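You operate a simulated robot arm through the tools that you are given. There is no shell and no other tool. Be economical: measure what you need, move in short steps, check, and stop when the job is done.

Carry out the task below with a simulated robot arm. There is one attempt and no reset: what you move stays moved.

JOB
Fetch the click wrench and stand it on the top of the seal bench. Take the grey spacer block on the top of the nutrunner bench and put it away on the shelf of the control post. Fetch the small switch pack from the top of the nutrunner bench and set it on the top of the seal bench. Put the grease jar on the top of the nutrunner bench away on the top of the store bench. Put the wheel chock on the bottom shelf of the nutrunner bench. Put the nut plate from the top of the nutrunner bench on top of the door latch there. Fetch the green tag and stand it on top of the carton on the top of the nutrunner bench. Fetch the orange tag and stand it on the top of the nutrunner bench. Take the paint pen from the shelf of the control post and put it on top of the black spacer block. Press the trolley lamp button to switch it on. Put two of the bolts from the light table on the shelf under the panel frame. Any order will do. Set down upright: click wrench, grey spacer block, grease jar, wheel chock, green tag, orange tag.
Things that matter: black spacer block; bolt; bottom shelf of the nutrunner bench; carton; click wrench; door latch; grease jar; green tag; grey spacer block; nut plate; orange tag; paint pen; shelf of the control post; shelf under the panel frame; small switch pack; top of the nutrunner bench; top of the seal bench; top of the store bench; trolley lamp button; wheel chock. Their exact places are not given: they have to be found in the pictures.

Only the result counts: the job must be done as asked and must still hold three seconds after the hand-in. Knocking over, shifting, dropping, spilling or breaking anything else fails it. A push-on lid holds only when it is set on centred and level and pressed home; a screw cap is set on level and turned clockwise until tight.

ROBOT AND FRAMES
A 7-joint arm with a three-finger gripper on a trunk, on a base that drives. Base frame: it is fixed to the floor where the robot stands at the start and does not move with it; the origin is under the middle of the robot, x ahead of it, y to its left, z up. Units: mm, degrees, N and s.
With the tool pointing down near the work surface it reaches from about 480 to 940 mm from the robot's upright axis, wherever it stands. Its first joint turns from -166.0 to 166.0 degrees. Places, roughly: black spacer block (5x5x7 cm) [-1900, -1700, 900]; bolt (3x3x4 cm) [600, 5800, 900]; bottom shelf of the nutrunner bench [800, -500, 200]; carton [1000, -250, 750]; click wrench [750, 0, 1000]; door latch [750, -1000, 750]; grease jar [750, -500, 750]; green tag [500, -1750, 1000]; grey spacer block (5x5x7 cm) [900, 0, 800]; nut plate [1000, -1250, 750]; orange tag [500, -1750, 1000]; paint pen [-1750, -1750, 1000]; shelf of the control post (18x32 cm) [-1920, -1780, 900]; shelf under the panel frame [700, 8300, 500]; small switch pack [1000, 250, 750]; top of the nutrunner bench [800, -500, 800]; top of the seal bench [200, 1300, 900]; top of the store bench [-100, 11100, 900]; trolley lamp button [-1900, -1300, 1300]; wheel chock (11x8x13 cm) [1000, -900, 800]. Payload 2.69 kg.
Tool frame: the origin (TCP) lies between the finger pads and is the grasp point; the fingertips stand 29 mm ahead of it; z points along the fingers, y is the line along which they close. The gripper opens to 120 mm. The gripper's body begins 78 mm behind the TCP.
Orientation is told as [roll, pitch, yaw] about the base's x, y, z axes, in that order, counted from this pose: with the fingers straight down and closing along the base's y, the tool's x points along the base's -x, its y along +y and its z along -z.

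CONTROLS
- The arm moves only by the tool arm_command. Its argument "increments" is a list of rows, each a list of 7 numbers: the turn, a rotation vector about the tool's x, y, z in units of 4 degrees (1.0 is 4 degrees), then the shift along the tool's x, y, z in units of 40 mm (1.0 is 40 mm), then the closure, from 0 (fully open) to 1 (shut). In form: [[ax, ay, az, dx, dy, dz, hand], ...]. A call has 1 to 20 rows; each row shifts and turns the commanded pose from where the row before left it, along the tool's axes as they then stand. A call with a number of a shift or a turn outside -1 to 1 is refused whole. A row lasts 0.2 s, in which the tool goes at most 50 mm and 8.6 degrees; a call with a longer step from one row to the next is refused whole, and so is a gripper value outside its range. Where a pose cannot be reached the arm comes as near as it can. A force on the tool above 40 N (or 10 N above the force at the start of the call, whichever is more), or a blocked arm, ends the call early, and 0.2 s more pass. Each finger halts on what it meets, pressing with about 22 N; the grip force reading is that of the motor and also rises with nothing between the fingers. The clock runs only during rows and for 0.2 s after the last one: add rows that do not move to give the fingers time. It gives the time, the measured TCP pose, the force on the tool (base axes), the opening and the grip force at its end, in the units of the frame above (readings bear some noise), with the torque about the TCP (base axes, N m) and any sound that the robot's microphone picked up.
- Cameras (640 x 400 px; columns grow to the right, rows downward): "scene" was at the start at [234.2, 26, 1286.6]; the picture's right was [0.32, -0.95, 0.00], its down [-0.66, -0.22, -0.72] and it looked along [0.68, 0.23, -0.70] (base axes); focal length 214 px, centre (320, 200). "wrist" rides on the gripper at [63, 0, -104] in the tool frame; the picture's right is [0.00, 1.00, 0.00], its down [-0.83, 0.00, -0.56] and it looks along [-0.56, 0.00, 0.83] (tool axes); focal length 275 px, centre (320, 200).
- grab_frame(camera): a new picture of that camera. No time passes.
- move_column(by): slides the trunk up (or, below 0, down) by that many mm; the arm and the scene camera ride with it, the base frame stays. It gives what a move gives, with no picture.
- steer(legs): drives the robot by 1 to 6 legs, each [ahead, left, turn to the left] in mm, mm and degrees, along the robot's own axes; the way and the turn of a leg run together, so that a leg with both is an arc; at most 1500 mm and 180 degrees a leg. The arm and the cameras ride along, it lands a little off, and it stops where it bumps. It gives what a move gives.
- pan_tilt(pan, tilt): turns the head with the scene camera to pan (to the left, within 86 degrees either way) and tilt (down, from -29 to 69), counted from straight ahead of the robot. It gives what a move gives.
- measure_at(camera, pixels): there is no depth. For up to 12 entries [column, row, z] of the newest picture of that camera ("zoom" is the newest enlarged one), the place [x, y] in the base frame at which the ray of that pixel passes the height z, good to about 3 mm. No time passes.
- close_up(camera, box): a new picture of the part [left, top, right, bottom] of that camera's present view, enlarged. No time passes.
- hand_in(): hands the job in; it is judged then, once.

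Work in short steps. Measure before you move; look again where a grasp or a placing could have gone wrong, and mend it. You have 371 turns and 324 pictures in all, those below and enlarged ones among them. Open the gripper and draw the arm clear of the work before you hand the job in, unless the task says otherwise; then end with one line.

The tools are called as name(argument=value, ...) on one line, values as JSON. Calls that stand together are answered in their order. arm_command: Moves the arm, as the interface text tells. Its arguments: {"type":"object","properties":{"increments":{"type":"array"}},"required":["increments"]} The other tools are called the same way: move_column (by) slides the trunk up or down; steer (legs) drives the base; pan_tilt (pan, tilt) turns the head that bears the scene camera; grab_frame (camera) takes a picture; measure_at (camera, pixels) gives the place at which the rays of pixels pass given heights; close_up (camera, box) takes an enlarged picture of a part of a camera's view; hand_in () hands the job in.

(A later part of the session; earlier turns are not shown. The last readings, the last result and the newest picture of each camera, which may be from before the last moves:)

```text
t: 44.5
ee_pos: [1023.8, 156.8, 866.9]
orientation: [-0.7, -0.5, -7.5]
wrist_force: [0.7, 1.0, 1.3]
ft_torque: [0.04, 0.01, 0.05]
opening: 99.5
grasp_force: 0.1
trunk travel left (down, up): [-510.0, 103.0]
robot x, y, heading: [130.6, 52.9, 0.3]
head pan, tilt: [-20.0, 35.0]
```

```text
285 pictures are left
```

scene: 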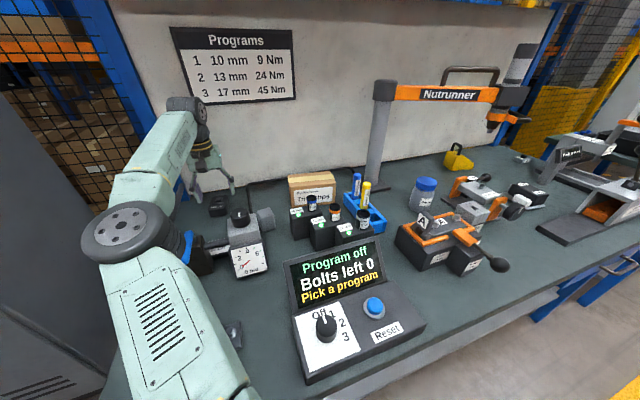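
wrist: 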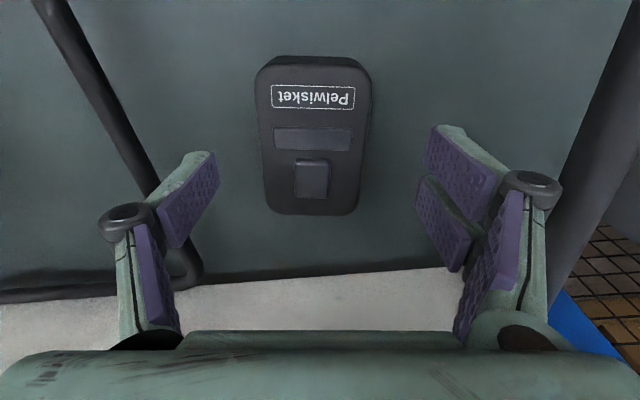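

measure_at(camera="wrist", pixels=[[314, 72, 830], [312, 213, 830], [262, 150, 825], [368, 150, 825]])

arm_command(increments=[[0, 0, 0, 0.2, 0, 0.3, 0.17], [0, 0, 0, 0, 0, 0.3, 0.17], [0, 0, 0, 0, 0, 0.2, 0.17], [0, 0, 0, 0, 0, 0, 0.17]])

grab_frame(camera="wrist")

```text
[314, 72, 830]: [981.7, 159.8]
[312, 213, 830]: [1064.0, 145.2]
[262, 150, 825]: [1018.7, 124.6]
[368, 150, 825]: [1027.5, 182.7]
```

```text
t: 45.5
ee_pos: [1015.8, 158.1, 834.7]
orientation: [-0.6, -0.6, -7.5]
wrist_force: [1.0, 0.0, -0.1]
ft_torque: [0.0, -0.02, 0.0]
opening: 99.5
grasp_force: 0.0
trunk travel left (down, up): [-510.0, 103.0]
robot x, y, heading: [128.9, 56.6, -0.1]
head pan, tilt: [-20.0, 35.0]
```

```text
284 pictures are left
```

wrist: 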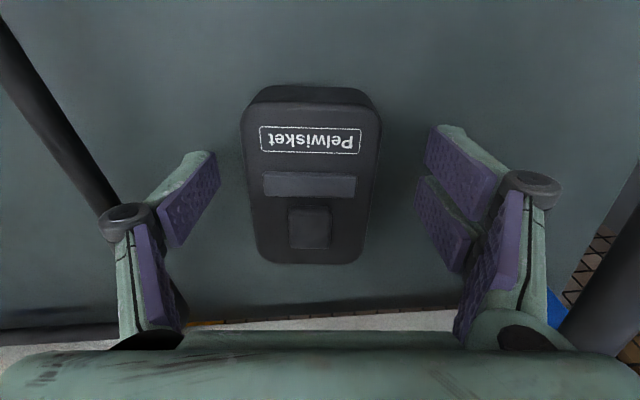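

arm_command(increments=[[0, 0, 0, -0.1, -0.1, 0.1, 0.17], [0, 0, 0, 0, 0, 0.1, 0.17], [0, 0, 0, 0, 0, 0, 1], [0, 0, 0, 0, 0, 0, 1], [0, 0, 0, 0, 0, 0, 1], [0, 0, 0, 0, 0, 0, 1], [0, 0, 0, 0, 0, 0, 1]])

grab_frame(camera="wrist")

```text
t: 47.1
ee_pos: [1018.1, 153.3, 827.8]
orientation: [-0.5, -0.6, -7.4]
wrist_force: [0.7, 2.7, 6.4]
ft_torque: [0.18, 0.0, -0.01]
opening: 55.0
grasp_force: 22.1
trunk travel left (down, up): [-510.0, 103.0]
robot x, y, heading: [131.1, 57.1, -0.1]
head pan, tilt: [-20.0, 35.0]
```

```text
283 pictures are left
```

wrist: 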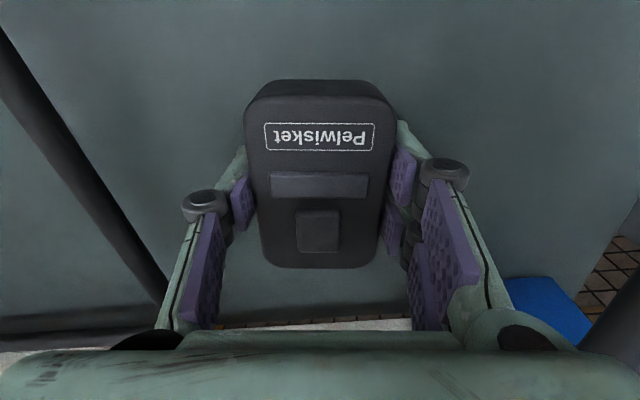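

Gripped at 55 mm; fingertip touch indicates bench top ≈ 800. I lift, retract, then back away.

arm_command(increments=[[0, 0, 0, 0, 0, -0.6, 1], [0, 0, 0, 0, 0, -1, 1], [0, 0, 0, 0.3, 0, -1, 1], [0, 0, 0, 0.5, 0, -1, 1], [0, 0, 0, 0.7, 0, -1, 1], [0, 0, 0, 1, 0, -0.7, 1], [0, 0, 0, 1, 0, -0.5, 1], [0, 0, 0, 1, 0, -0.5, 1], [0, 0, 0, 1, 0, 0, 1], [0, 0, 0, 1, 0, 0, 1], [0, 0, 0, 1, 0, 0, 1], [0, 0, 0, 1, 0, 0, 1], [0, 0, 0, 1, 0, 0, 1], [0, 0, 0, 1, 0, 0, 1]])

grab_frame(camera="wrist")

```text
t: 49.8
ee_pos: [701.2, 133.7, 1071.1]
orientation: [-1.3, 0.0, -18.9]
wrist_force: [-0.2, -0.2, 0.1]
ft_torque: [-0.02, -0.02, 0.01]
opening: 0.3
grasp_force: 21.7
trunk travel left (down, up): [-510.0, 103.0]
robot x, y, heading: [130.5, 62.5, -0.0]
head pan, tilt: [-20.0, 35.0]
stopped in row 13: the arm was blocked; the commanded pose is now the measured one
```

```text
282 pictures are left
```

wrist: 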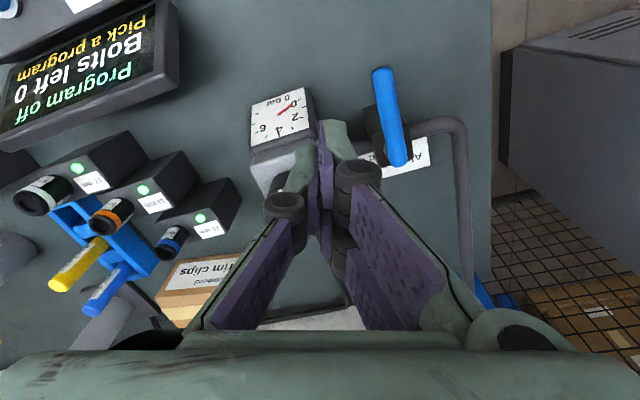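

The pack is no longer in the fingers (opening 0.3) and the arm got blocked. I look for the pack.

grab_frame(camera="scene")

pan_tilt(pan=15, tilt=45)

grab_frame(camera="scene")

```text
281 pictures are left
```

scene: 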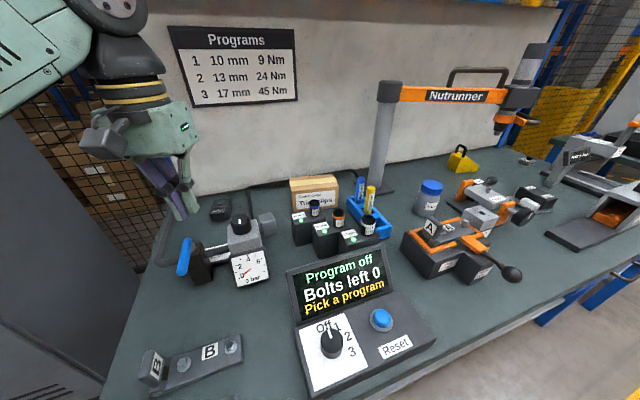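

```text
t: 50.8
ee_pos: [700.4, 134.0, 1071.1]
orientation: [-1.2, 0.0, -18.9]
wrist_force: [-0.2, -0.1, 1.0]
ft_torque: [0.01, 0.04, -0.01]
opening: 0.1
grasp_force: 22.1
trunk travel left (down, up): [-510.0, 103.0]
robot x, y, heading: [135.6, 62.0, -0.1]
head pan, tilt: [15.0, 45.0]
```

```text
280 pictures are left
```

scene: 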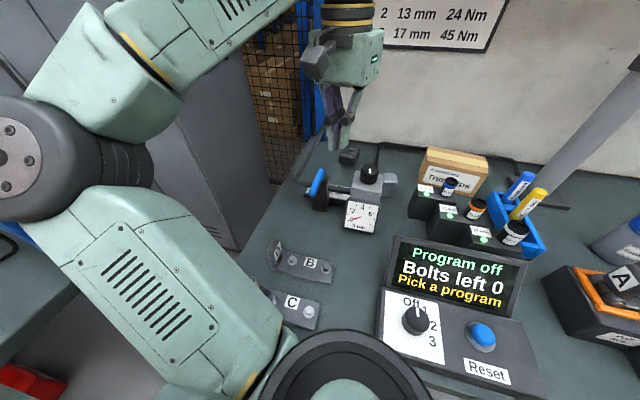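

close_up(camera="scene", box=[290, 110, 420, 240])

measure_at(camera="scene", pixels=[[349, 155, 825], [341, 158, 825], [357, 152, 825]])

```text
3.08 times, centred on (355, 175) of scene
```

zoom: 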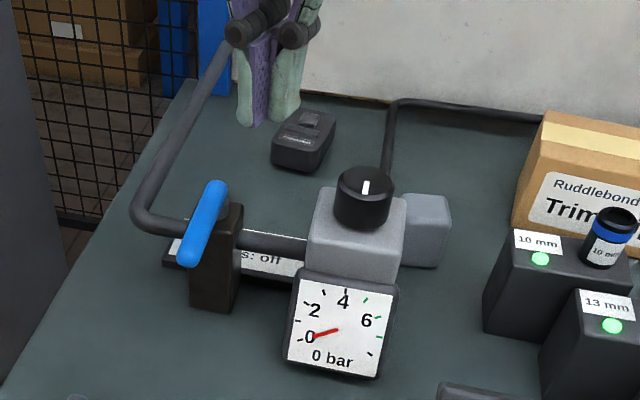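

```text
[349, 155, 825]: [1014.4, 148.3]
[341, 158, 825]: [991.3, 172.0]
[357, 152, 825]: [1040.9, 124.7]
```

The pack slipped out at lift-off but stands in place. I go back over it (opening again), correcting the yaw, for a slower second attempt.

arm_command(increments=[[0, 0, -0.7, -0.9, 0.2, 0, 0.17], [0, 0, -0.7, -1, 0.2, 0, 0.17], [0, 0, -0.7, -1, 0.2, 0, 0.17], [0, 0, -0.6, -1, 0.2, 0, 0.17], [0, 0, 0, -1, 0.2, 0.5, 0.17], [0, 0, 0, -1, 0.2, 0.5, 0.17], [0, 0, 0, -1, 0.2, 0.5, 0.17], [0, 0, 0, -0.9, 0.2, 0.8, 0.17], [0, 0, 0, 0, 0, 1, 0.17], [0, 0, 0, 0, 0, 1, 0.17], [0, 0, 0, 0, 0, 0, 0.17]])

grab_frame(camera="wrist")

```text
t: 53.2
ee_pos: [999.0, 126.7, 890.5]
orientation: [-1.1, 0.1, -8.1]
wrist_force: [-0.7, 0.6, -0.9]
ft_torque: [-0.01, 0.0, -0.01]
opening: 99.7
grasp_force: 0.1
out of reach, approached as far as the arm can: row 8
trunk travel left (down, up): [-510.0, 103.0]
robot x, y, heading: [131.1, 57.7, 0.1]
head pan, tilt: [15.0, 45.0]
```

```text
278 pictures are left
```

wrist: 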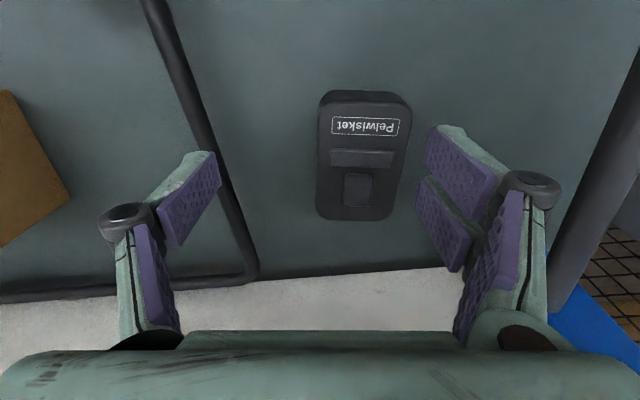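

measure_at(camera="wrist", pixels=[[367, 102, 830], [355, 219, 830], [318, 150, 825], [408, 165, 825], [361, 160, 830]])

close_up(camera="wrist", box=[280, 70, 440, 230])

```text
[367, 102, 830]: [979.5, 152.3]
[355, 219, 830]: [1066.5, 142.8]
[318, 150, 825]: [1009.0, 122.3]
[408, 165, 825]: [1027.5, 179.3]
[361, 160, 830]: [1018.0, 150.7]
```

```text
2.50 times, centred on (360, 150) of wrist
```

zoom: 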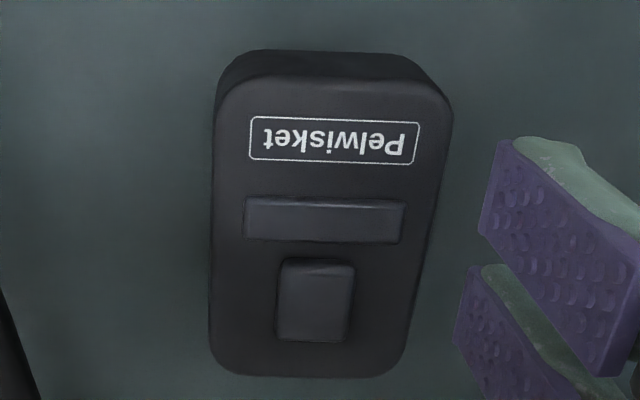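

arm_command(increments=[[0, 0, 0, 0, 0.65, 0, 0.17], [0, 0, 0, -0.44, 0, 0.5, 0.17], [0, 0, 0, 0, 0, 0.5, 0.17], [0, 0, 0, 0, 0, 0.4, 0.17], [0, 0, 0, 0, 0, 0, 0.17]])

grab_frame(camera="wrist")

```text
t: 54.4
ee_pos: [1019.1, 147.9, 834.3]
orientation: [-1.0, 0.2, -8.0]
wrist_force: [0.5, -0.3, -0.3]
ft_torque: [0.0, 0.0, 0.04]
opening: 99.7
grasp_force: 0.1
trunk travel left (down, up): [-510.0, 103.0]
robot x, y, heading: [133.0, 59.2, 0.0]
head pan, tilt: [15.0, 45.0]
```

```text
276 pictures are left
```

wrist: 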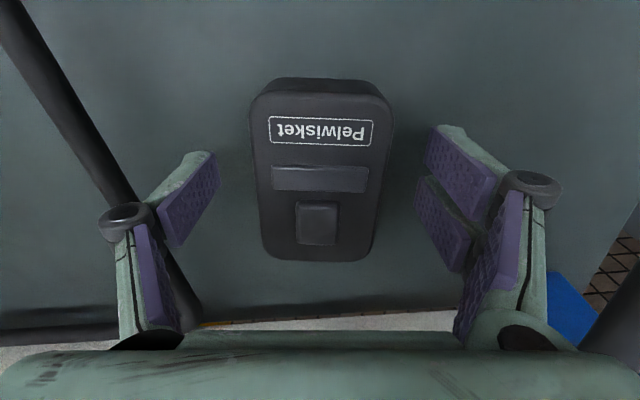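

arm_command(increments=[[0, 0, 0, 0, 0, 0.1, 0.17], [0, 0, 0, 0, 0, 0, 1], [0, 0, 0, 0, 0, 0, 1], [0, 0, 0, 0, 0, 0, 1], [0, 0, 0, 0, 0, 0, 1], [0, 0, 0, 0, 0, 0, 1], [0, 0, 0, 0, 0, 0, 1], [0, 0, 0, 0, 0, -0.1, 1], [0, 0, 0, 0, 0, -0.1, 1], [0, 0, 0, 0, 0, -0.1, 1], [0, 0, 0, 0, 0, -0.1, 1]])

grab_frame(camera="wrist")

```text
t: 56.8
ee_pos: [1019.1, 148.8, 845.1]
orientation: [-1.0, 0.2, -8.0]
wrist_force: [-0.3, 0.4, -0.9]
ft_torque: [-0.01, 0.0, 0.0]
opening: 55.0
grasp_force: 21.8
trunk travel left (down, up): [-510.0, 103.0]
robot x, y, heading: [130.3, 63.4, -0.1]
head pan, tilt: [15.0, 45.0]
```

```text
275 pictures are left
```

wrist: 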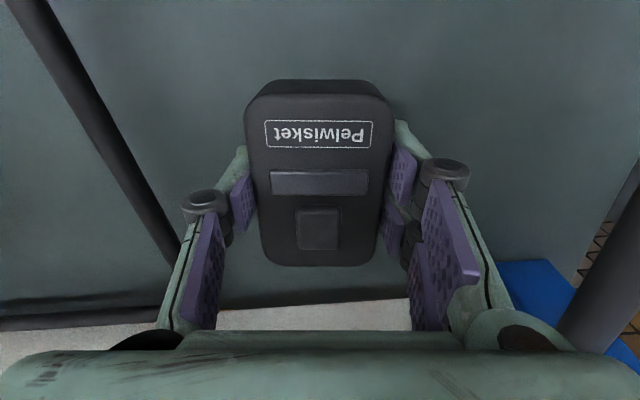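

Lifted this time. I continue slowly and check.

arm_command(increments=[[0, 0, 0, 0, 0, -0.3, 1], [0, 0, 0, 0, 0, -0.4, 1], [0, 0, 0, 0, 0, -0.4, 1], [0, 0, 0, 0, 0, -0.4, 1], [0, 0, 0, 0.1, 0, -0.5, 1], [0, 0, 0, 0.2, 0, -0.5, 1]])

grab_frame(camera="wrist")

```text
t: 58.2
ee_pos: [1007.3, 156.3, 911.5]
orientation: [-1.1, 0.1, -8.0]
wrist_force: [0.3, 0.9, -1.3]
ft_torque: [0.03, 0.01, 0.0]
opening: 55.3
grasp_force: 22.3
out of reach, approached as far as the arm can: row 3, 4, 5
trunk travel left (down, up): [-510.0, 103.0]
robot x, y, heading: [132.5, 57.7, 0.2]
head pan, tilt: [15.0, 45.0]
```

```text
274 pictures are left
```

wrist: 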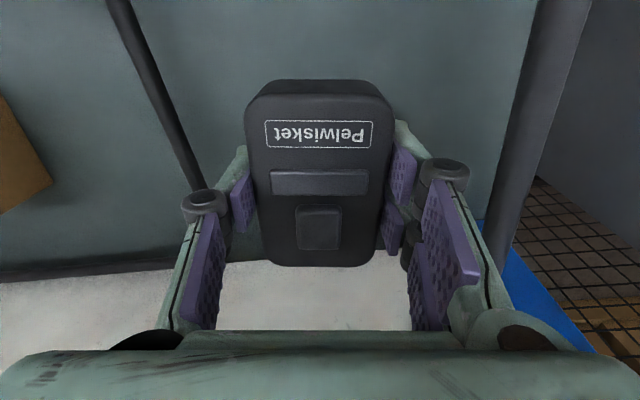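

Still held. I raise the trunk 90 mm and back the base straight off 480 mm.

move_column(by=90)

steer(legs=[[-480, 0, 0]])

arm_command(increments=[[0, 0, 0, 1, 0, -0.2, 1], [0, 0, 0, 1, 0, -0.2, 1], [0, 0, 0, 1, 0, -0.2, 1], [0, 0, 0, 1, 0, -0.2, 1], [0, 0, 0, 1, 0, 0, 1], [0, 0, 0, 1, 0, 0, 1], [0, 0, 0, 1, 0, 0, 1]])

grab_frame(camera="wrist")

```text
t: 59.4
ee_pos: [1006.2, 155.3, 999.5]
orientation: [-1.0, 0.2, -7.9]
wrist_force: [0.1, 0.2, -1.0]
ft_torque: [0.03, -0.02, 0.01]
opening: 55.2
grasp_force: 22.0
trunk travel left (down, up): [-600.0, 13.0]
robot x, y, heading: [132.9, 60.6, 0.1]
head pan, tilt: [15.0, 45.0]
```

```text
t: 62.3
ee_pos: [532.2, 154.4, 1000.4]
orientation: [-0.9, 0.2, -8.1]
wrist_force: [-0.2, 0.1, -0.4]
ft_torque: [0.03, -0.02, 0.0]
opening: 54.9
grasp_force: 22.0
trunk travel left (down, up): [-600.0, 13.0]
robot x, y, heading: [-342.6, 58.3, -0.1]
head pan, tilt: [15.0, 45.0]
```

```text
t: 63.9
ee_pos: [255.2, 195.4, 1033.7]
orientation: [-1.0, 0.1, -8.1]
wrist_force: [0.2, -0.4, -0.9]
ft_torque: [-0.03, -0.01, -0.03]
opening: 54.8
grasp_force: 21.8
trunk travel left (down, up): [-600.0, 13.0]
robot x, y, heading: [-342.3, 59.8, -0.2]
head pan, tilt: [15.0, 45.0]
```

```text
273 pictures are left
```

wrist: 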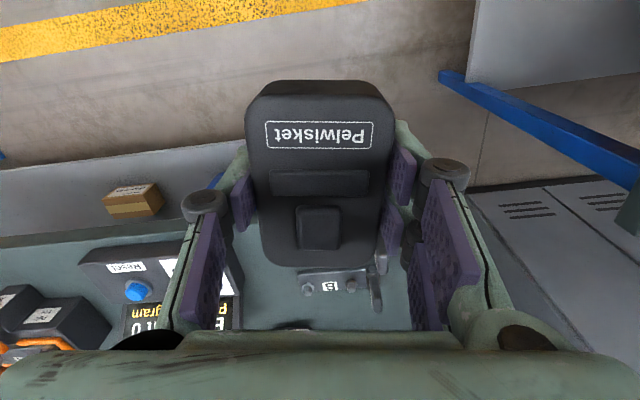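

Held. I turn left 40° and look at the seal bench for a spot.

steer(legs=[[0, 0, 40]])

pan_tilt(pan=15, tilt=40)

grab_frame(camera="scene")

grab_frame(camera="wrist")

```text
t: 66.2
ee_pos: [29.2, 546.5, 1032.7]
orientation: [-1.2, 0.2, 31.8]
wrist_force: [-0.1, -0.2, -0.4]
ft_torque: [0.01, 0.0, 0.02]
opening: 55.0
grasp_force: 22.5
trunk travel left (down, up): [-600.0, 13.0]
robot x, y, heading: [-343.4, 58.7, 40.1]
head pan, tilt: [15.0, 45.0]
```

```text
t: 66.8
ee_pos: [28.9, 546.4, 1032.3]
orientation: [-1.1, 0.2, 31.9]
wrist_force: [0.0, 0.3, -1.4]
ft_torque: [0.02, 0.02, -0.02]
opening: 54.7
grasp_force: 21.9
trunk travel left (down, up): [-600.0, 13.0]
robot x, y, heading: [-341.5, 61.5, 39.9]
head pan, tilt: [15.0, 40.0]
```

```text
272 pictures are left
```

scene: 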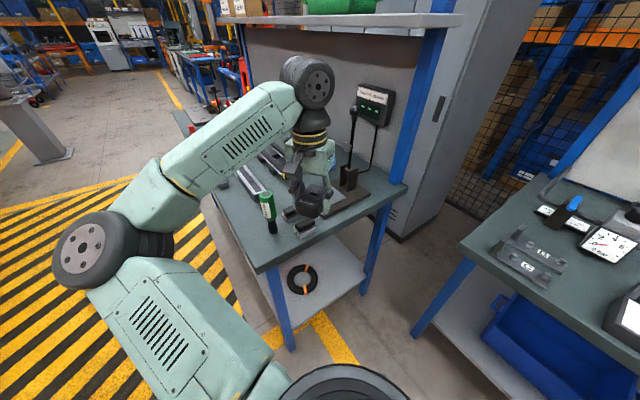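

```text
271 pictures are left
```

wrist: 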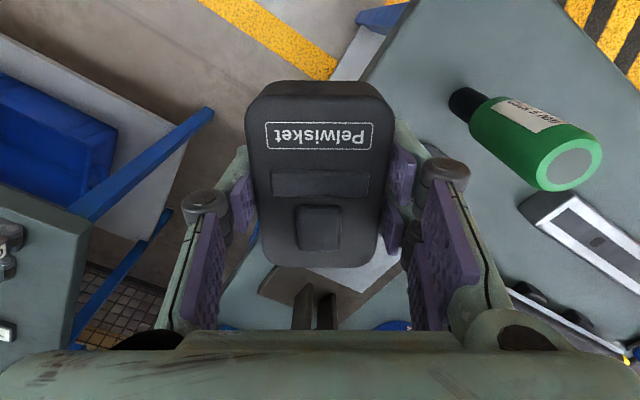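

close_up(camera="scene", box=[200, 140, 420, 280])

```text
2.86 times, centred on (310, 210) of scene
```

zoom: 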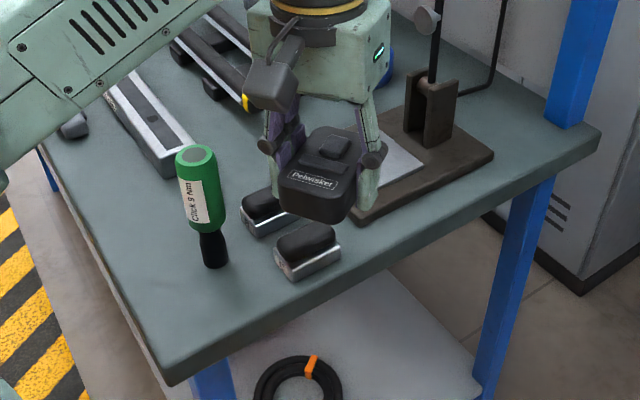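

measure_at(camera="zoom", pixels=[[170, 375, 828], [185, 310, 828], [130, 190, 828], [175, 175, 828], [215, 265, 828], [290, 278, 828], [240, 225, 828], [75, 155, 828], [45, 165, 828], [120, 300, 828], [235, 145, 828], [345, 220, 828]])

```text
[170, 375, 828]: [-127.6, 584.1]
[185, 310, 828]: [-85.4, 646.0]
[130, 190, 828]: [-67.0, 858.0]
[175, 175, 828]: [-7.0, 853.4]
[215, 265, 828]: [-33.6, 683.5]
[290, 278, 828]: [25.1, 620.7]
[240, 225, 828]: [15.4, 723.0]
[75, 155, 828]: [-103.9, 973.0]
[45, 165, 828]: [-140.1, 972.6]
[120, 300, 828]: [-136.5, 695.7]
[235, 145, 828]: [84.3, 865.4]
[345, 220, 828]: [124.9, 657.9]
```

Free spot at about (-75,780). I translate there at current height (clears the wrench top by ~38 mm), then rotate to align the pack with the bench.

arm_command(increments=[[0, 0, 0, -0.13, 0.905, 0, 1], [0, 0, 0, -0.13, 0.905, 0, 1], [0, 0, 0, -0.13, 0.905, 0, 1], [0, 0, 0, -0.13, 0.905, 0, 1], [0, 0, 0, -0.13, 0.905, 0, 1], [0, 0, 0, -0.13, 0.905, 0, 1], [0, 0, 0, -0.13, 0.905, 0, 1], [0, 0, -1, 0, 0, 0, 1], [0, 0, -1, 0, 0, 0, 1], [0, 0, -1, 0, 0, 0, 1], [0, 0, -1, 0, 0, 0, 1], [0, 0, -1, 0, 0, 0, 1], [0, 0, -1, 0, 0, 0, 1], [0, 0, -1, 0, 0, 0, 1], [0, 0, -1, 0, 0, 0, 1], [0, 0, -1, 0, 0, 0, 1], [0, 0, -1, 0, 0, 0, 1], [0, 0, 0, 0, 0, 0, 1]])

close_up(camera="scene", box=[200, 140, 420, 280])

grab_frame(camera="wrist")

```text
t: 68.5
ee_pos: [-33.1, 689.9, 1027.1]
orientation: [-0.8, -0.5, 32.3]
wrist_force: [0.4, -2.5, 23.0]
ft_torque: [-0.71, -0.09, 0.03]
opening: 54.8
grasp_force: 22.2
out of reach, approached as far as the arm can: row 5, 6, 7
trunk travel left (down, up): [-600.0, 13.0]
robot x, y, heading: [-341.7, 57.7, 40.1]
head pan, tilt: [15.0, 40.0]
stopped in row 8: the force on the tool passed its limit at 42 N (the readings are from after the stop); the commanded pose is now the measured one
```

```text
2.86 times, centred on (310, 210) of scene
```

zoom: 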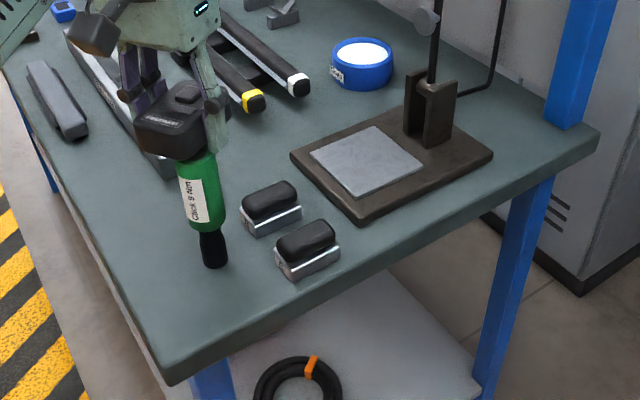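

```text
268 pictures are left
```

wrist: 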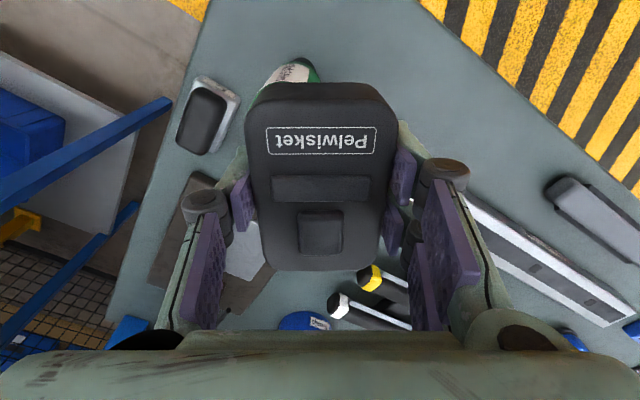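

The pack is pressing on the wrench's top. I lift immediately with the trunk and arm.

move_column(by=12)

arm_command(increments=[[0, 0, 0, 0, 0, -0.3, 1], [0, 0, 0, 0, 0, -0.4, 1], [0, 0, 0, 0, 0, -0.4, 1]])

close_up(camera="scene", box=[200, 140, 420, 280])

grab_frame(camera="wrist")

```text
t: 69.1
ee_pos: [-32.3, 691.0, 1035.0]
orientation: [-1.0, -0.2, 32.3]
wrist_force: [1.1, 0.6, -1.4]
ft_torque: [0.01, 0.03, -0.01]
opening: 54.8
grasp_force: 22.5
trunk travel left (down, up): [-612.0, 1.0]
robot x, y, heading: [-342.4, 62.4, 39.8]
head pan, tilt: [15.0, 40.0]
```

```text
t: 69.9
ee_pos: [-30.1, 683.9, 1077.2]
orientation: [-0.9, -0.2, 32.5]
wrist_force: [-0.4, -0.1, -0.5]
ft_torque: [-0.02, -0.01, 0.03]
opening: 55.0
grasp_force: 21.8
out of reach, approached as far as the arm can: row 2, 3
trunk travel left (down, up): [-612.0, 1.0]
robot x, y, heading: [-339.0, 60.8, 40.1]
head pan, tilt: [15.0, 40.0]
```

```text
2.86 times, centred on (310, 210) of scene
```

zoom: 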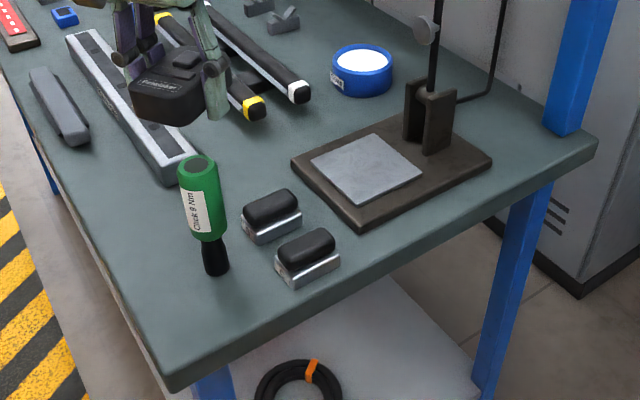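

```text
266 pictures are left
```

wrist: 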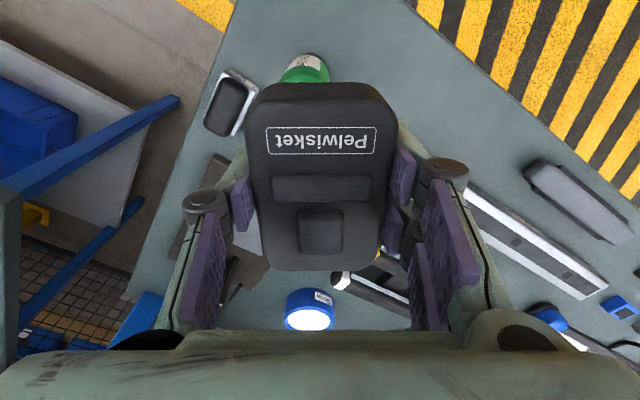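

The wrench still stands. I strafe the base left 110 mm, carrying the pack high over the wrench to the free spot.

steer(legs=[[0, 110, 0]])

grab_frame(camera="wrist")

grab_frame(camera="scene")

```text
t: 71.4
ee_pos: [-101.1, 767.3, 1076.1]
orientation: [-0.9, -0.2, 32.5]
wrist_force: [-0.4, 0.9, -1.8]
ft_torque: [0.01, -0.01, 0.0]
opening: 54.8
grasp_force: 21.8
trunk travel left (down, up): [-612.0, 1.0]
robot x, y, heading: [-414.0, 139.8, 39.7]
head pan, tilt: [15.0, 40.0]
```

```text
265 pictures are left
```

wrist: 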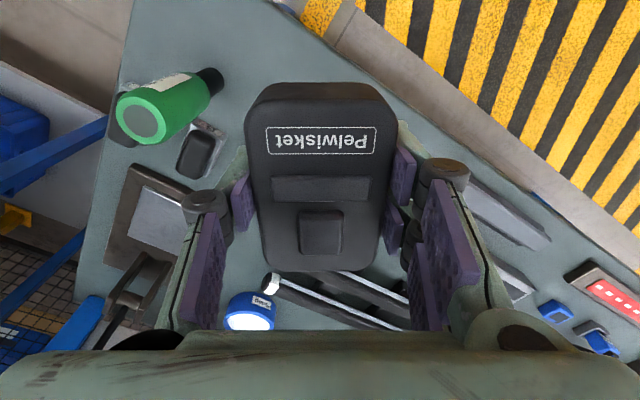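

```text
264 pictures are left
```

scene: 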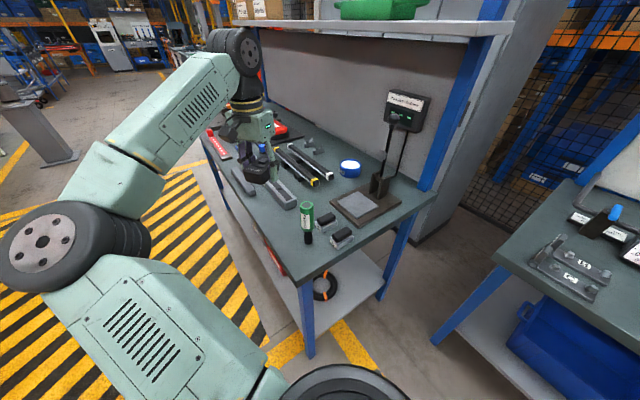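

I descend and rotate the pack toward the bench's long axis.

arm_command(increments=[[0, 0, -1, 0, 0, 0.8, 1], [0, 0, -1, 0, 0, 0.8, 1], [0, 0, -1, 0, 0, 0.8, 1], [0, 0, -1, 0, 0, 0, 1], [0, 0, -1, 0, 0, 0, 1], [0, 0, -1, 0, 0, 0, 1], [0, 0, -1, 0, 0, 0, 1], [0, 0, -1, 0, 0, 0, 1], [0, 0, -1, 0, 0, 0, 1], [0, 0, -1, 0, 0, 0, 1], [0, 0, 0, 0, 0, 0, 1]])

close_up(camera="scene", box=[180, 110, 400, 270])

grab_frame(camera="wrist")

```text
t: 73.8
ee_pos: [-99.1, 766.7, 980.5]
orientation: [-0.8, 0.4, 72.4]
wrist_force: [-0.4, 0.4, -0.5]
ft_torque: [0.03, -0.01, -0.02]
opening: 54.7
grasp_force: 21.4
trunk travel left (down, up): [-612.0, 1.0]
robot x, y, heading: [-411.6, 139.6, 39.9]
head pan, tilt: [15.0, 40.0]
```

```text
2.50 times, centred on (290, 190) of scene
```

zoom: 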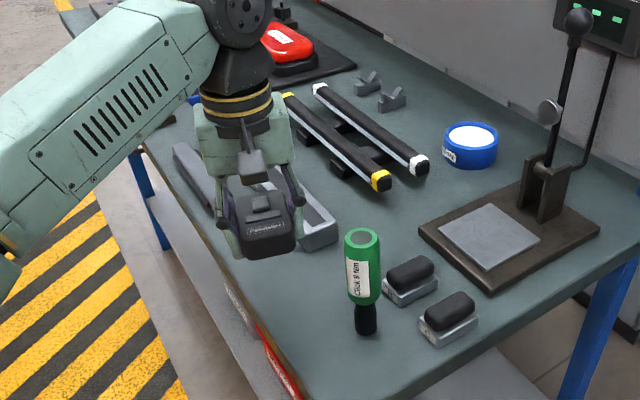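

```text
262 pictures are left
```

wrist: 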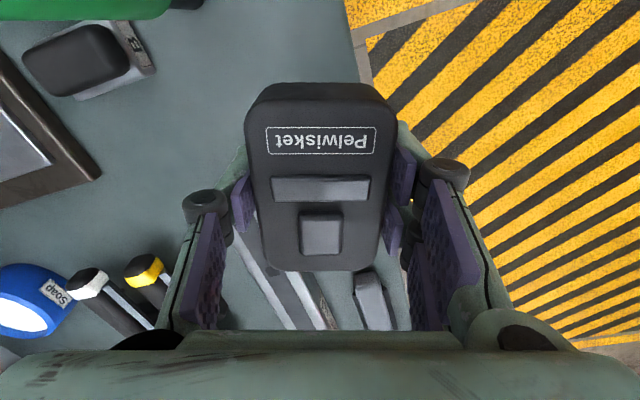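

I adjust 17 mm inward and descend to just above the bench.

arm_command(increments=[[0, 0, 0, 0.15, -0.5, 0.5, 1], [0, 0, 0, 0, 0, 0.8, 1], [0, 0, 0, 0, 0, 0.8, 1], [0, 0, 0, 0, 0, 0.6, 1], [0, 0, 0, 0, 0, 0.15, 1], [0, 0, 0, 0, 0, 0.1, 1], [0, 0, 0, 0, 0, 0.05, 1], [0, 0, 0, 0, 0, 0, 1]])

close_up(camera="scene", box=[180, 110, 400, 270])

```text
t: 74.8
ee_pos: [-82.0, 753.9, 887.9]
orientation: [-0.7, -0.1, 72.5]
wrist_force: [-4.1, -8.9, 15.9]
ft_torque: [-0.18, 0.69, 0.33]
opening: 55.0
grasp_force: 22.1
trunk travel left (down, up): [-612.0, 1.0]
robot x, y, heading: [-410.5, 142.3, 39.5]
head pan, tilt: [15.0, 40.0]
stopped in row 4: the force on the tool passed its limit at 55 N (the readings are from after the stop); the commanded pose is now the measured one
```

```text
2.50 times, centred on (290, 190) of scene
```

zoom: 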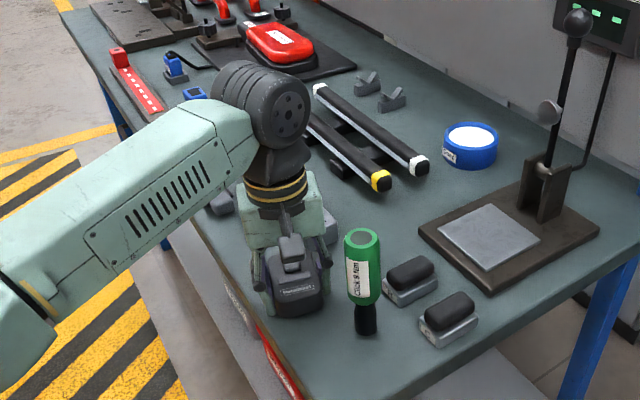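

Contact came early at 888 — probably on the rail end. I lift 50 mm and look.

arm_command(increments=[[0, 0, 0, 0, 0, -0.6, 1], [0, 0, 0, 0, 0, -0.8, 1], [0, 0, 0, 0, 0, 0, 1]])

grab_frame(camera="wrist")

close_up(camera="scene", box=[180, 110, 400, 270])

```text
t: 75.6
ee_pos: [-80.2, 754.8, 941.6]
orientation: [-0.8, -0.1, 72.5]
wrist_force: [0.6, 0.1, -0.4]
ft_torque: [0.01, -0.01, -0.02]
opening: 54.7
grasp_force: 22.2
trunk travel left (down, up): [-612.0, 1.0]
robot x, y, heading: [-411.7, 143.5, 40.1]
head pan, tilt: [15.0, 40.0]
```

```text
260 pictures are left
```

wrist: 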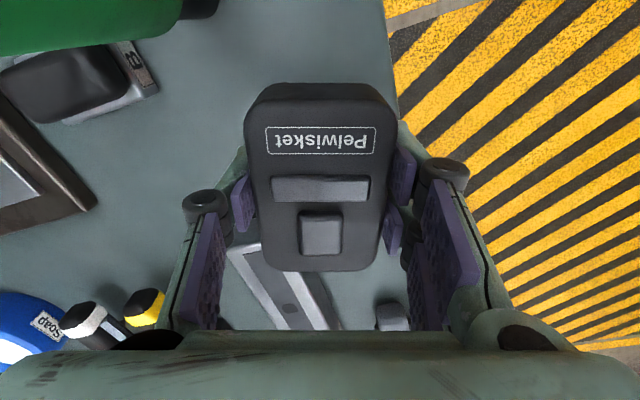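

```text
2.50 times, centred on (290, 190) of scene
```

zoom: 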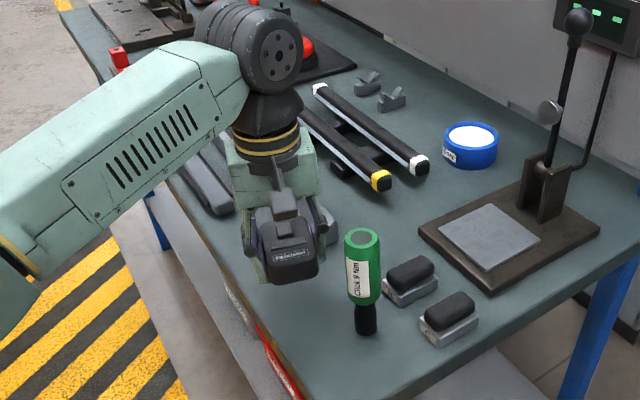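

measure_at(camera="wrist", pixels=[[228, 255, 830], [228, 255, 860], [228, 255, 880], [340, 328, 830], [340, 328, 860], [400, 120, 830], [400, 120, 860], [385, 20, 830]])

```text
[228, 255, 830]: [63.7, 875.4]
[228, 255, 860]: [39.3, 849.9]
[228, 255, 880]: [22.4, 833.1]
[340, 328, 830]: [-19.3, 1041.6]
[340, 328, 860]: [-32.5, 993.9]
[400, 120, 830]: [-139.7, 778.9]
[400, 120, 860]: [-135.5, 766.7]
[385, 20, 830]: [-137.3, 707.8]
```

The evidence fits a seal bench top at ≈ 858 (the wrench slid up in the grip earlier), so 888 is simply touchdown. I descend gently again and release there.

arm_command(increments=[[0, 0, 0, 0, 0, 0.5, 1], [0, 0, 0, 0, 0, 0.5, 1], [0, 0, 0, 0, 0, 0.2, 1], [0, 0, 0, 0, 0, 0.08, 1], [0, 0, 0, 0, 0, 0, 1]])

close_up(camera="scene", box=[180, 110, 400, 270])

```text
t: 76.8
ee_pos: [-80.6, 755.0, 889.5]
orientation: [-0.8, -0.1, 72.3]
wrist_force: [0.5, -0.9, -0.8]
ft_torque: [0.02, 0.01, -0.01]
opening: 54.9
grasp_force: 21.9
trunk travel left (down, up): [-612.0, 1.0]
robot x, y, heading: [-410.8, 148.0, 40.0]
head pan, tilt: [15.0, 40.0]
```

```text
2.50 times, centred on (290, 190) of scene
```

zoom: 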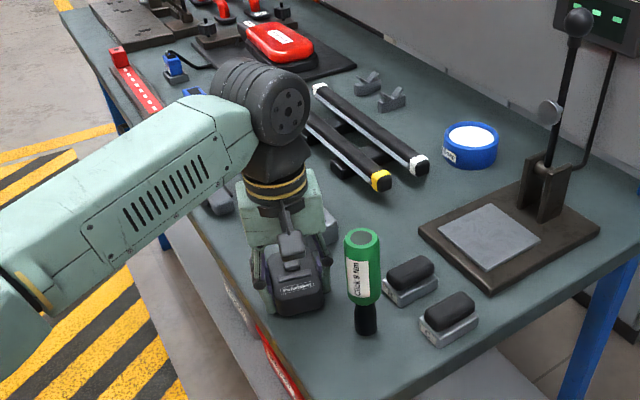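

Just above the surface. I inch down 1 mm at a time to feel contact, then release.

arm_command(increments=[[0, 0, 0, 0, 0, 0.03, 1], [0, 0, 0, 0, 0, 0.03, 1], [0, 0, 0, 0, 0, 0.03, 1], [0, 0, 0, 0, 0, 0, 1]])

```text
t: 77.8
ee_pos: [-81.9, 755.2, 888.2]
orientation: [-0.7, -0.3, 72.4]
wrist_force: [2.2, 3.7, 10.6]
ft_torque: [0.12, 0.35, -0.13]
opening: 54.7
grasp_force: 21.9
trunk travel left (down, up): [-612.0, 1.0]
robot x, y, heading: [-408.3, 144.6, 39.7]
head pan, tilt: [15.0, 40.0]
```

Contact confirmed (10.6 N). I release and lift.

arm_command(increments=[[0, 0, 0, 0, 0, 0, 0.5], [0, 0, 0, 0, 0, 0, 0.4], [0, 0, 0, 0, 0, 0, 0.3], [0, 0, 0, 0, 0, 0, 0.3], [0, 0, 0, 0, 0, -0.3, 0.3], [0, 0, 0, 0, 0, -0.8, 0.3], [0, 0, 0, 0, 0, -1, 0.3], [0, 0, 0, 0, 0, -1, 0.3]])

close_up(camera="scene", box=[180, 110, 400, 270])

grab_frame(camera="wrist")

```text
t: 79.6
ee_pos: [-81.9, 754.4, 1011.7]
orientation: [-0.8, -0.1, 72.4]
wrist_force: [-0.3, 0.5, -0.8]
ft_torque: [0.01, 0.02, 0.03]
opening: 84.0
grasp_force: 0.0
trunk travel left (down, up): [-612.0, 1.0]
robot x, y, heading: [-412.7, 144.8, 39.9]
head pan, tilt: [15.0, 40.0]
```

```text
2.50 times, centred on (290, 190) of scene
```

zoom: 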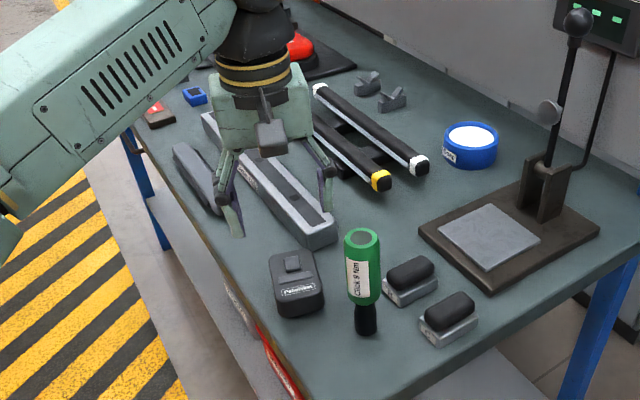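

```text
256 pictures are left
```

wrist: 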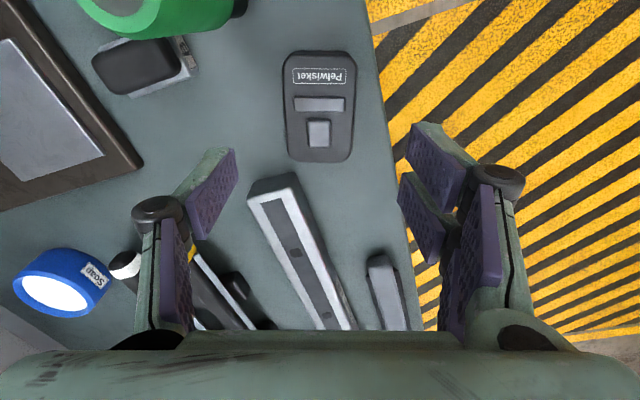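

Pack set down well. I retract the arm toward the robot while rising, then turn the wrist back.

arm_command(increments=[[0, 0, 0, 0.8, 0.2, -0.5, 0], [0, 0, 0, 0.9, 0.2, -0.5, 0], [0, 0, 0, 0.95, 0.18, -0.3, 0], [0, 0, 0, 0.95, 0.18, 0, 0], [0, 0, 0, 0.95, 0.18, 0, 0], [0, 0, 0.8, 0.95, 0.1, 0, 0], [0, 0, 1, 0, 0, 0, 0], [0, 0, 1, 0, 0, 0, 0], [0, 0, 1, 0, 0, 0, 0], [0, 0, 1, 0, -0.5, 0, 0], [0, 0, 1, 0, -0.5, 0, 0], [0, 0, 1, 0, -0.5, 0, 0], [0, 0, 1, 0, -0.5, 0, 0]])

steer(legs=[[0, 0, -40], [430, -200, 0]])

pan_tilt(pan=-20, tilt=40)

grab_frame(camera="scene")

grab_frame(camera="wrist")

```text
t: 82.4
ee_pos: [-126.5, 507.0, 1062.4]
orientation: [-0.6, -0.5, 41.1]
wrist_force: [-0.2, 0.3, 0.3]
ft_torque: [-0.03, 0.0, 0.0]
opening: 119.9
grasp_force: 0.1
trunk travel left (down, up): [-612.0, 1.0]
robot x, y, heading: [-413.7, 145.2, 40.1]
head pan, tilt: [15.0, 40.0]
```

```text
t: 87.1
ee_pos: [464.2, 31.1, 1062.5]
orientation: [-0.6, -0.5, 0.7]
wrist_force: [1.2, 0.7, 0.0]
ft_torque: [0.05, 0.01, 0.04]
opening: 120.0
grasp_force: 0.0
trunk travel left (down, up): [-612.0, 1.0]
robot x, y, heading: [13.5, -62.8, -0.7]
head pan, tilt: [15.0, 40.0]
```

```text
t: 88.2
ee_pos: [463.5, 30.6, 1062.0]
orientation: [-0.5, -0.6, 0.7]
wrist_force: [0.5, -0.1, 0.2]
ft_torque: [0.01, 0.0, -0.01]
opening: 119.8
grasp_force: 0.0
trunk travel left (down, up): [-612.0, 1.0]
robot x, y, heading: [13.3, -62.6, -0.6]
head pan, tilt: [-20.0, 40.0]
```

```text
255 pictures are left
```

scene: 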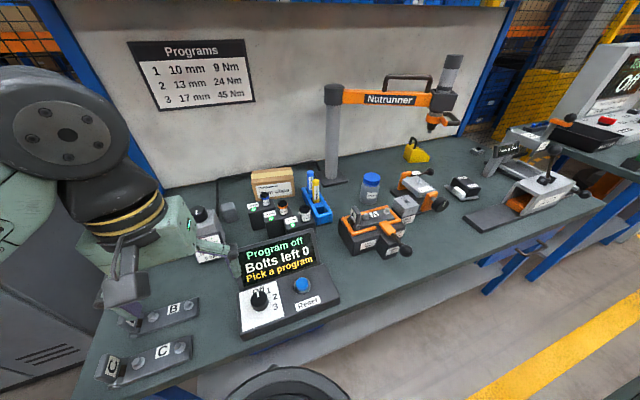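

```text
254 pictures are left
```

wrist: 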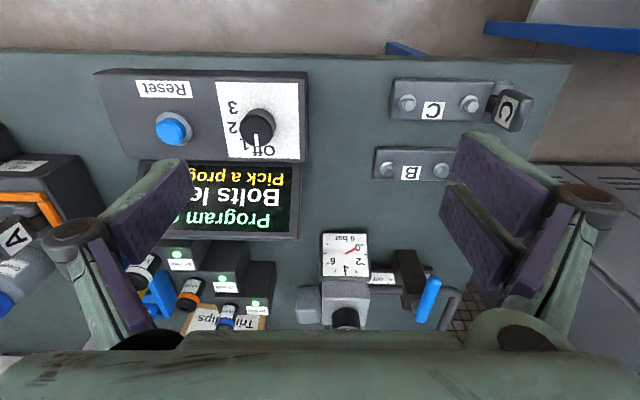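

I move the wrist camera over the grey block to see the gaps around it.

arm_command(increments=[[0, 0, 0, -1, 0, 0, 0], [0, 0, 0, -1, 0, 0, 0], [0, 0, 0, -1, 0, 0, 0], [0, 0, 0, -1, 0, 0, 0], [0, 0, 0, -1, 0, 0, 0], [0, 0, 0, -1, 0, 0, 0], [0, 0, 0, -1, 0, 0, 0], [0, 0, 0, -0.7, 0, 0, 0], [0, 0, 0, 0, 0, 0, 0]])

grab_frame(camera="wrist")

```text
t: 90.2
ee_pos: [773.1, 34.0, 1064.6]
orientation: [-0.7, -0.5, 0.8]
wrist_force: [0.3, 0.3, -0.1]
ft_torque: [-0.01, -0.01, 0.02]
opening: 119.8
grasp_force: 0.1
trunk travel left (down, up): [-612.0, 1.0]
robot x, y, heading: [12.8, -56.6, -0.6]
head pan, tilt: [-20.0, 40.0]
```

```text
253 pictures are left
```

wrist: 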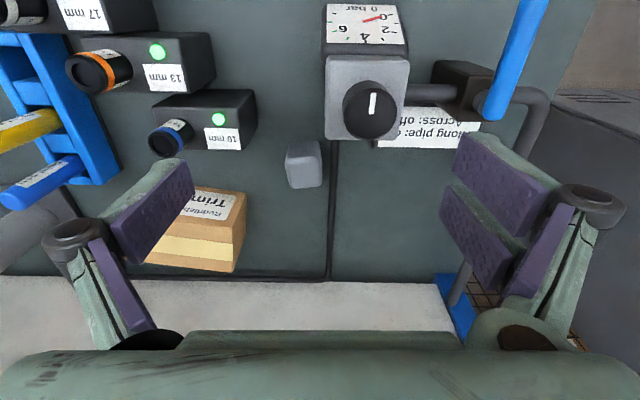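

close_up(camera="wrist", box=[200, 80, 440, 230])

```text
2.67 times, centred on (320, 155) of wrist
```

zoom: 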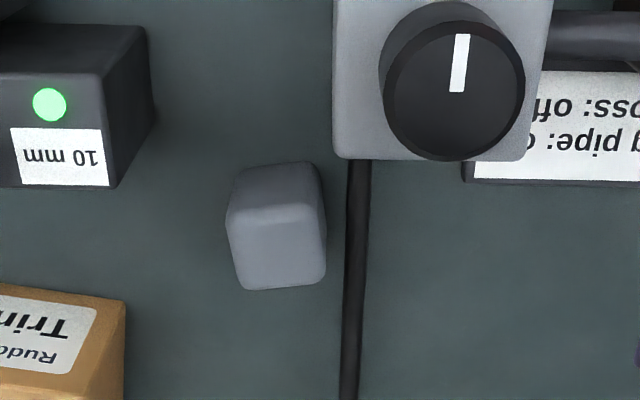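

measure_at(camera="zoom", pixels=[[230, 208, 870], [318, 198, 870], [325, 278, 870], [243, 290, 870], [240, 170, 800], [305, 163, 800], [450, 95, 900], [450, 155, 900], [385, 100, 900], [340, 155, 870]])

```text
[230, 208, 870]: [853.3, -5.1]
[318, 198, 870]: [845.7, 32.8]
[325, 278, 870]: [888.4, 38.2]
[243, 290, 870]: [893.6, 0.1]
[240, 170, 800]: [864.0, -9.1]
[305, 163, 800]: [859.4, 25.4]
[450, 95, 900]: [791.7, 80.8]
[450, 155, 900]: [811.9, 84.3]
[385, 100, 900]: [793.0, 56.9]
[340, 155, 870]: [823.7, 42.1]
```

close_up(camera="scene", box=[170, 180, 290, 260])

```text
5.00 times, centred on (230, 220) of scene
```

zoom: 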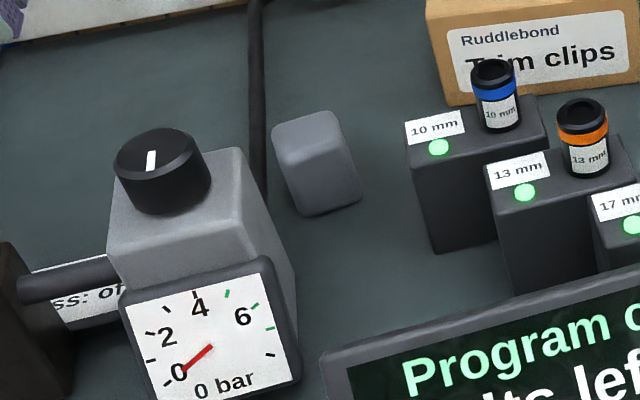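

measure_at(camera="zoom", pixels=[[343, 143, 840], [343, 143, 870], [281, 155, 840], [281, 155, 870], [360, 198, 800], [305, 216, 800], [325, 112, 840], [325, 112, 870], [275, 130, 840], [275, 130, 870]])

measure_at(camera="wrist", pixels=[[286.25, 158, 840], [286.25, 158, 870], [319, 154, 840], [319, 154, 870], [322, 184, 840], [291, 189, 840]])

```text
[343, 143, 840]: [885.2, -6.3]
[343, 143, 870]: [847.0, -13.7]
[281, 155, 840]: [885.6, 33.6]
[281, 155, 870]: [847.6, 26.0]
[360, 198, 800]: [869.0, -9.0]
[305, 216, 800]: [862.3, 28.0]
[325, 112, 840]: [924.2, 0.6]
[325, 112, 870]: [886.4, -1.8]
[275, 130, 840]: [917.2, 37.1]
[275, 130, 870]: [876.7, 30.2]
```

```text
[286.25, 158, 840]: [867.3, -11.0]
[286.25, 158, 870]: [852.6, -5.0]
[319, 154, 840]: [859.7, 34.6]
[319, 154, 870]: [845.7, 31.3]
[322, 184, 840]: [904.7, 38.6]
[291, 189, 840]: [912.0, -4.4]
```

The block is ~66 mm tall, centred at (871,16), yaw ≈ +10°. I position above it with a matching yaw.

arm_command(increments=[[0, 0, 0, -0.8, -0.15, 0.6, 0.4], [0, 0, 0, -0.8, -0.15, 0.6, 0.4], [0, 0, 0, -0.85, -0.2, 0.6, 0.4], [0, 0, -0.8, 0, 0, 0.5, 0.42], [0, 0, -0.8, 0, 0, 0.3, 0.42], [0, 0, -0.7, 0, 0, 0, 0.42], [0, 0, 0, 0, 0, 0, 0.42]])

grab_frame(camera="wrist")

```text
t: 91.8
ee_pos: [870.7, 14.9, 961.7]
orientation: [-0.7, -0.4, 9.9]
wrist_force: [0.4, -0.6, 0.0]
ft_torque: [0.02, 0.0, 0.0]
opening: 69.7
grasp_force: 0.1
trunk travel left (down, up): [-612.0, 1.0]
robot x, y, heading: [12.2, -63.3, -0.5]
head pan, tilt: [-20.0, 40.0]
```

```text
250 pictures are left
```

wrist: 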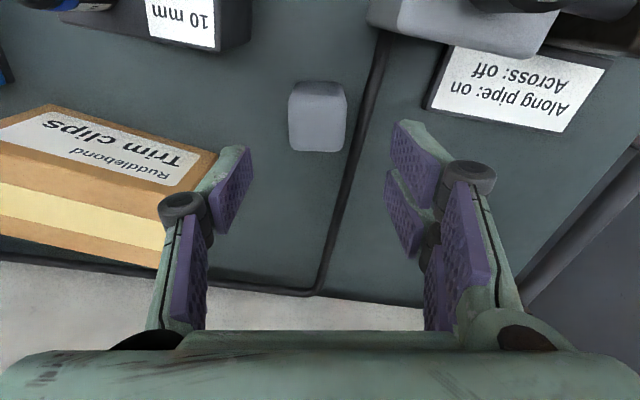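

measure_at(camera="wrist", pixels=[[218, 153, 870], [218, 153, 850], [165, 230, 870], [290, 96, 867], [343, 96, 867], [292, 149, 867], [341, 151, 867], [250, 30, 860]])

```text
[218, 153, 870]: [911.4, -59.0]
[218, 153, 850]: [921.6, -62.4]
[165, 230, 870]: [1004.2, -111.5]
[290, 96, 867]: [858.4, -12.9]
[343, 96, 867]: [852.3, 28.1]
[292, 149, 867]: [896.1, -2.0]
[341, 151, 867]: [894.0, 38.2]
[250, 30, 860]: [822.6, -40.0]
```

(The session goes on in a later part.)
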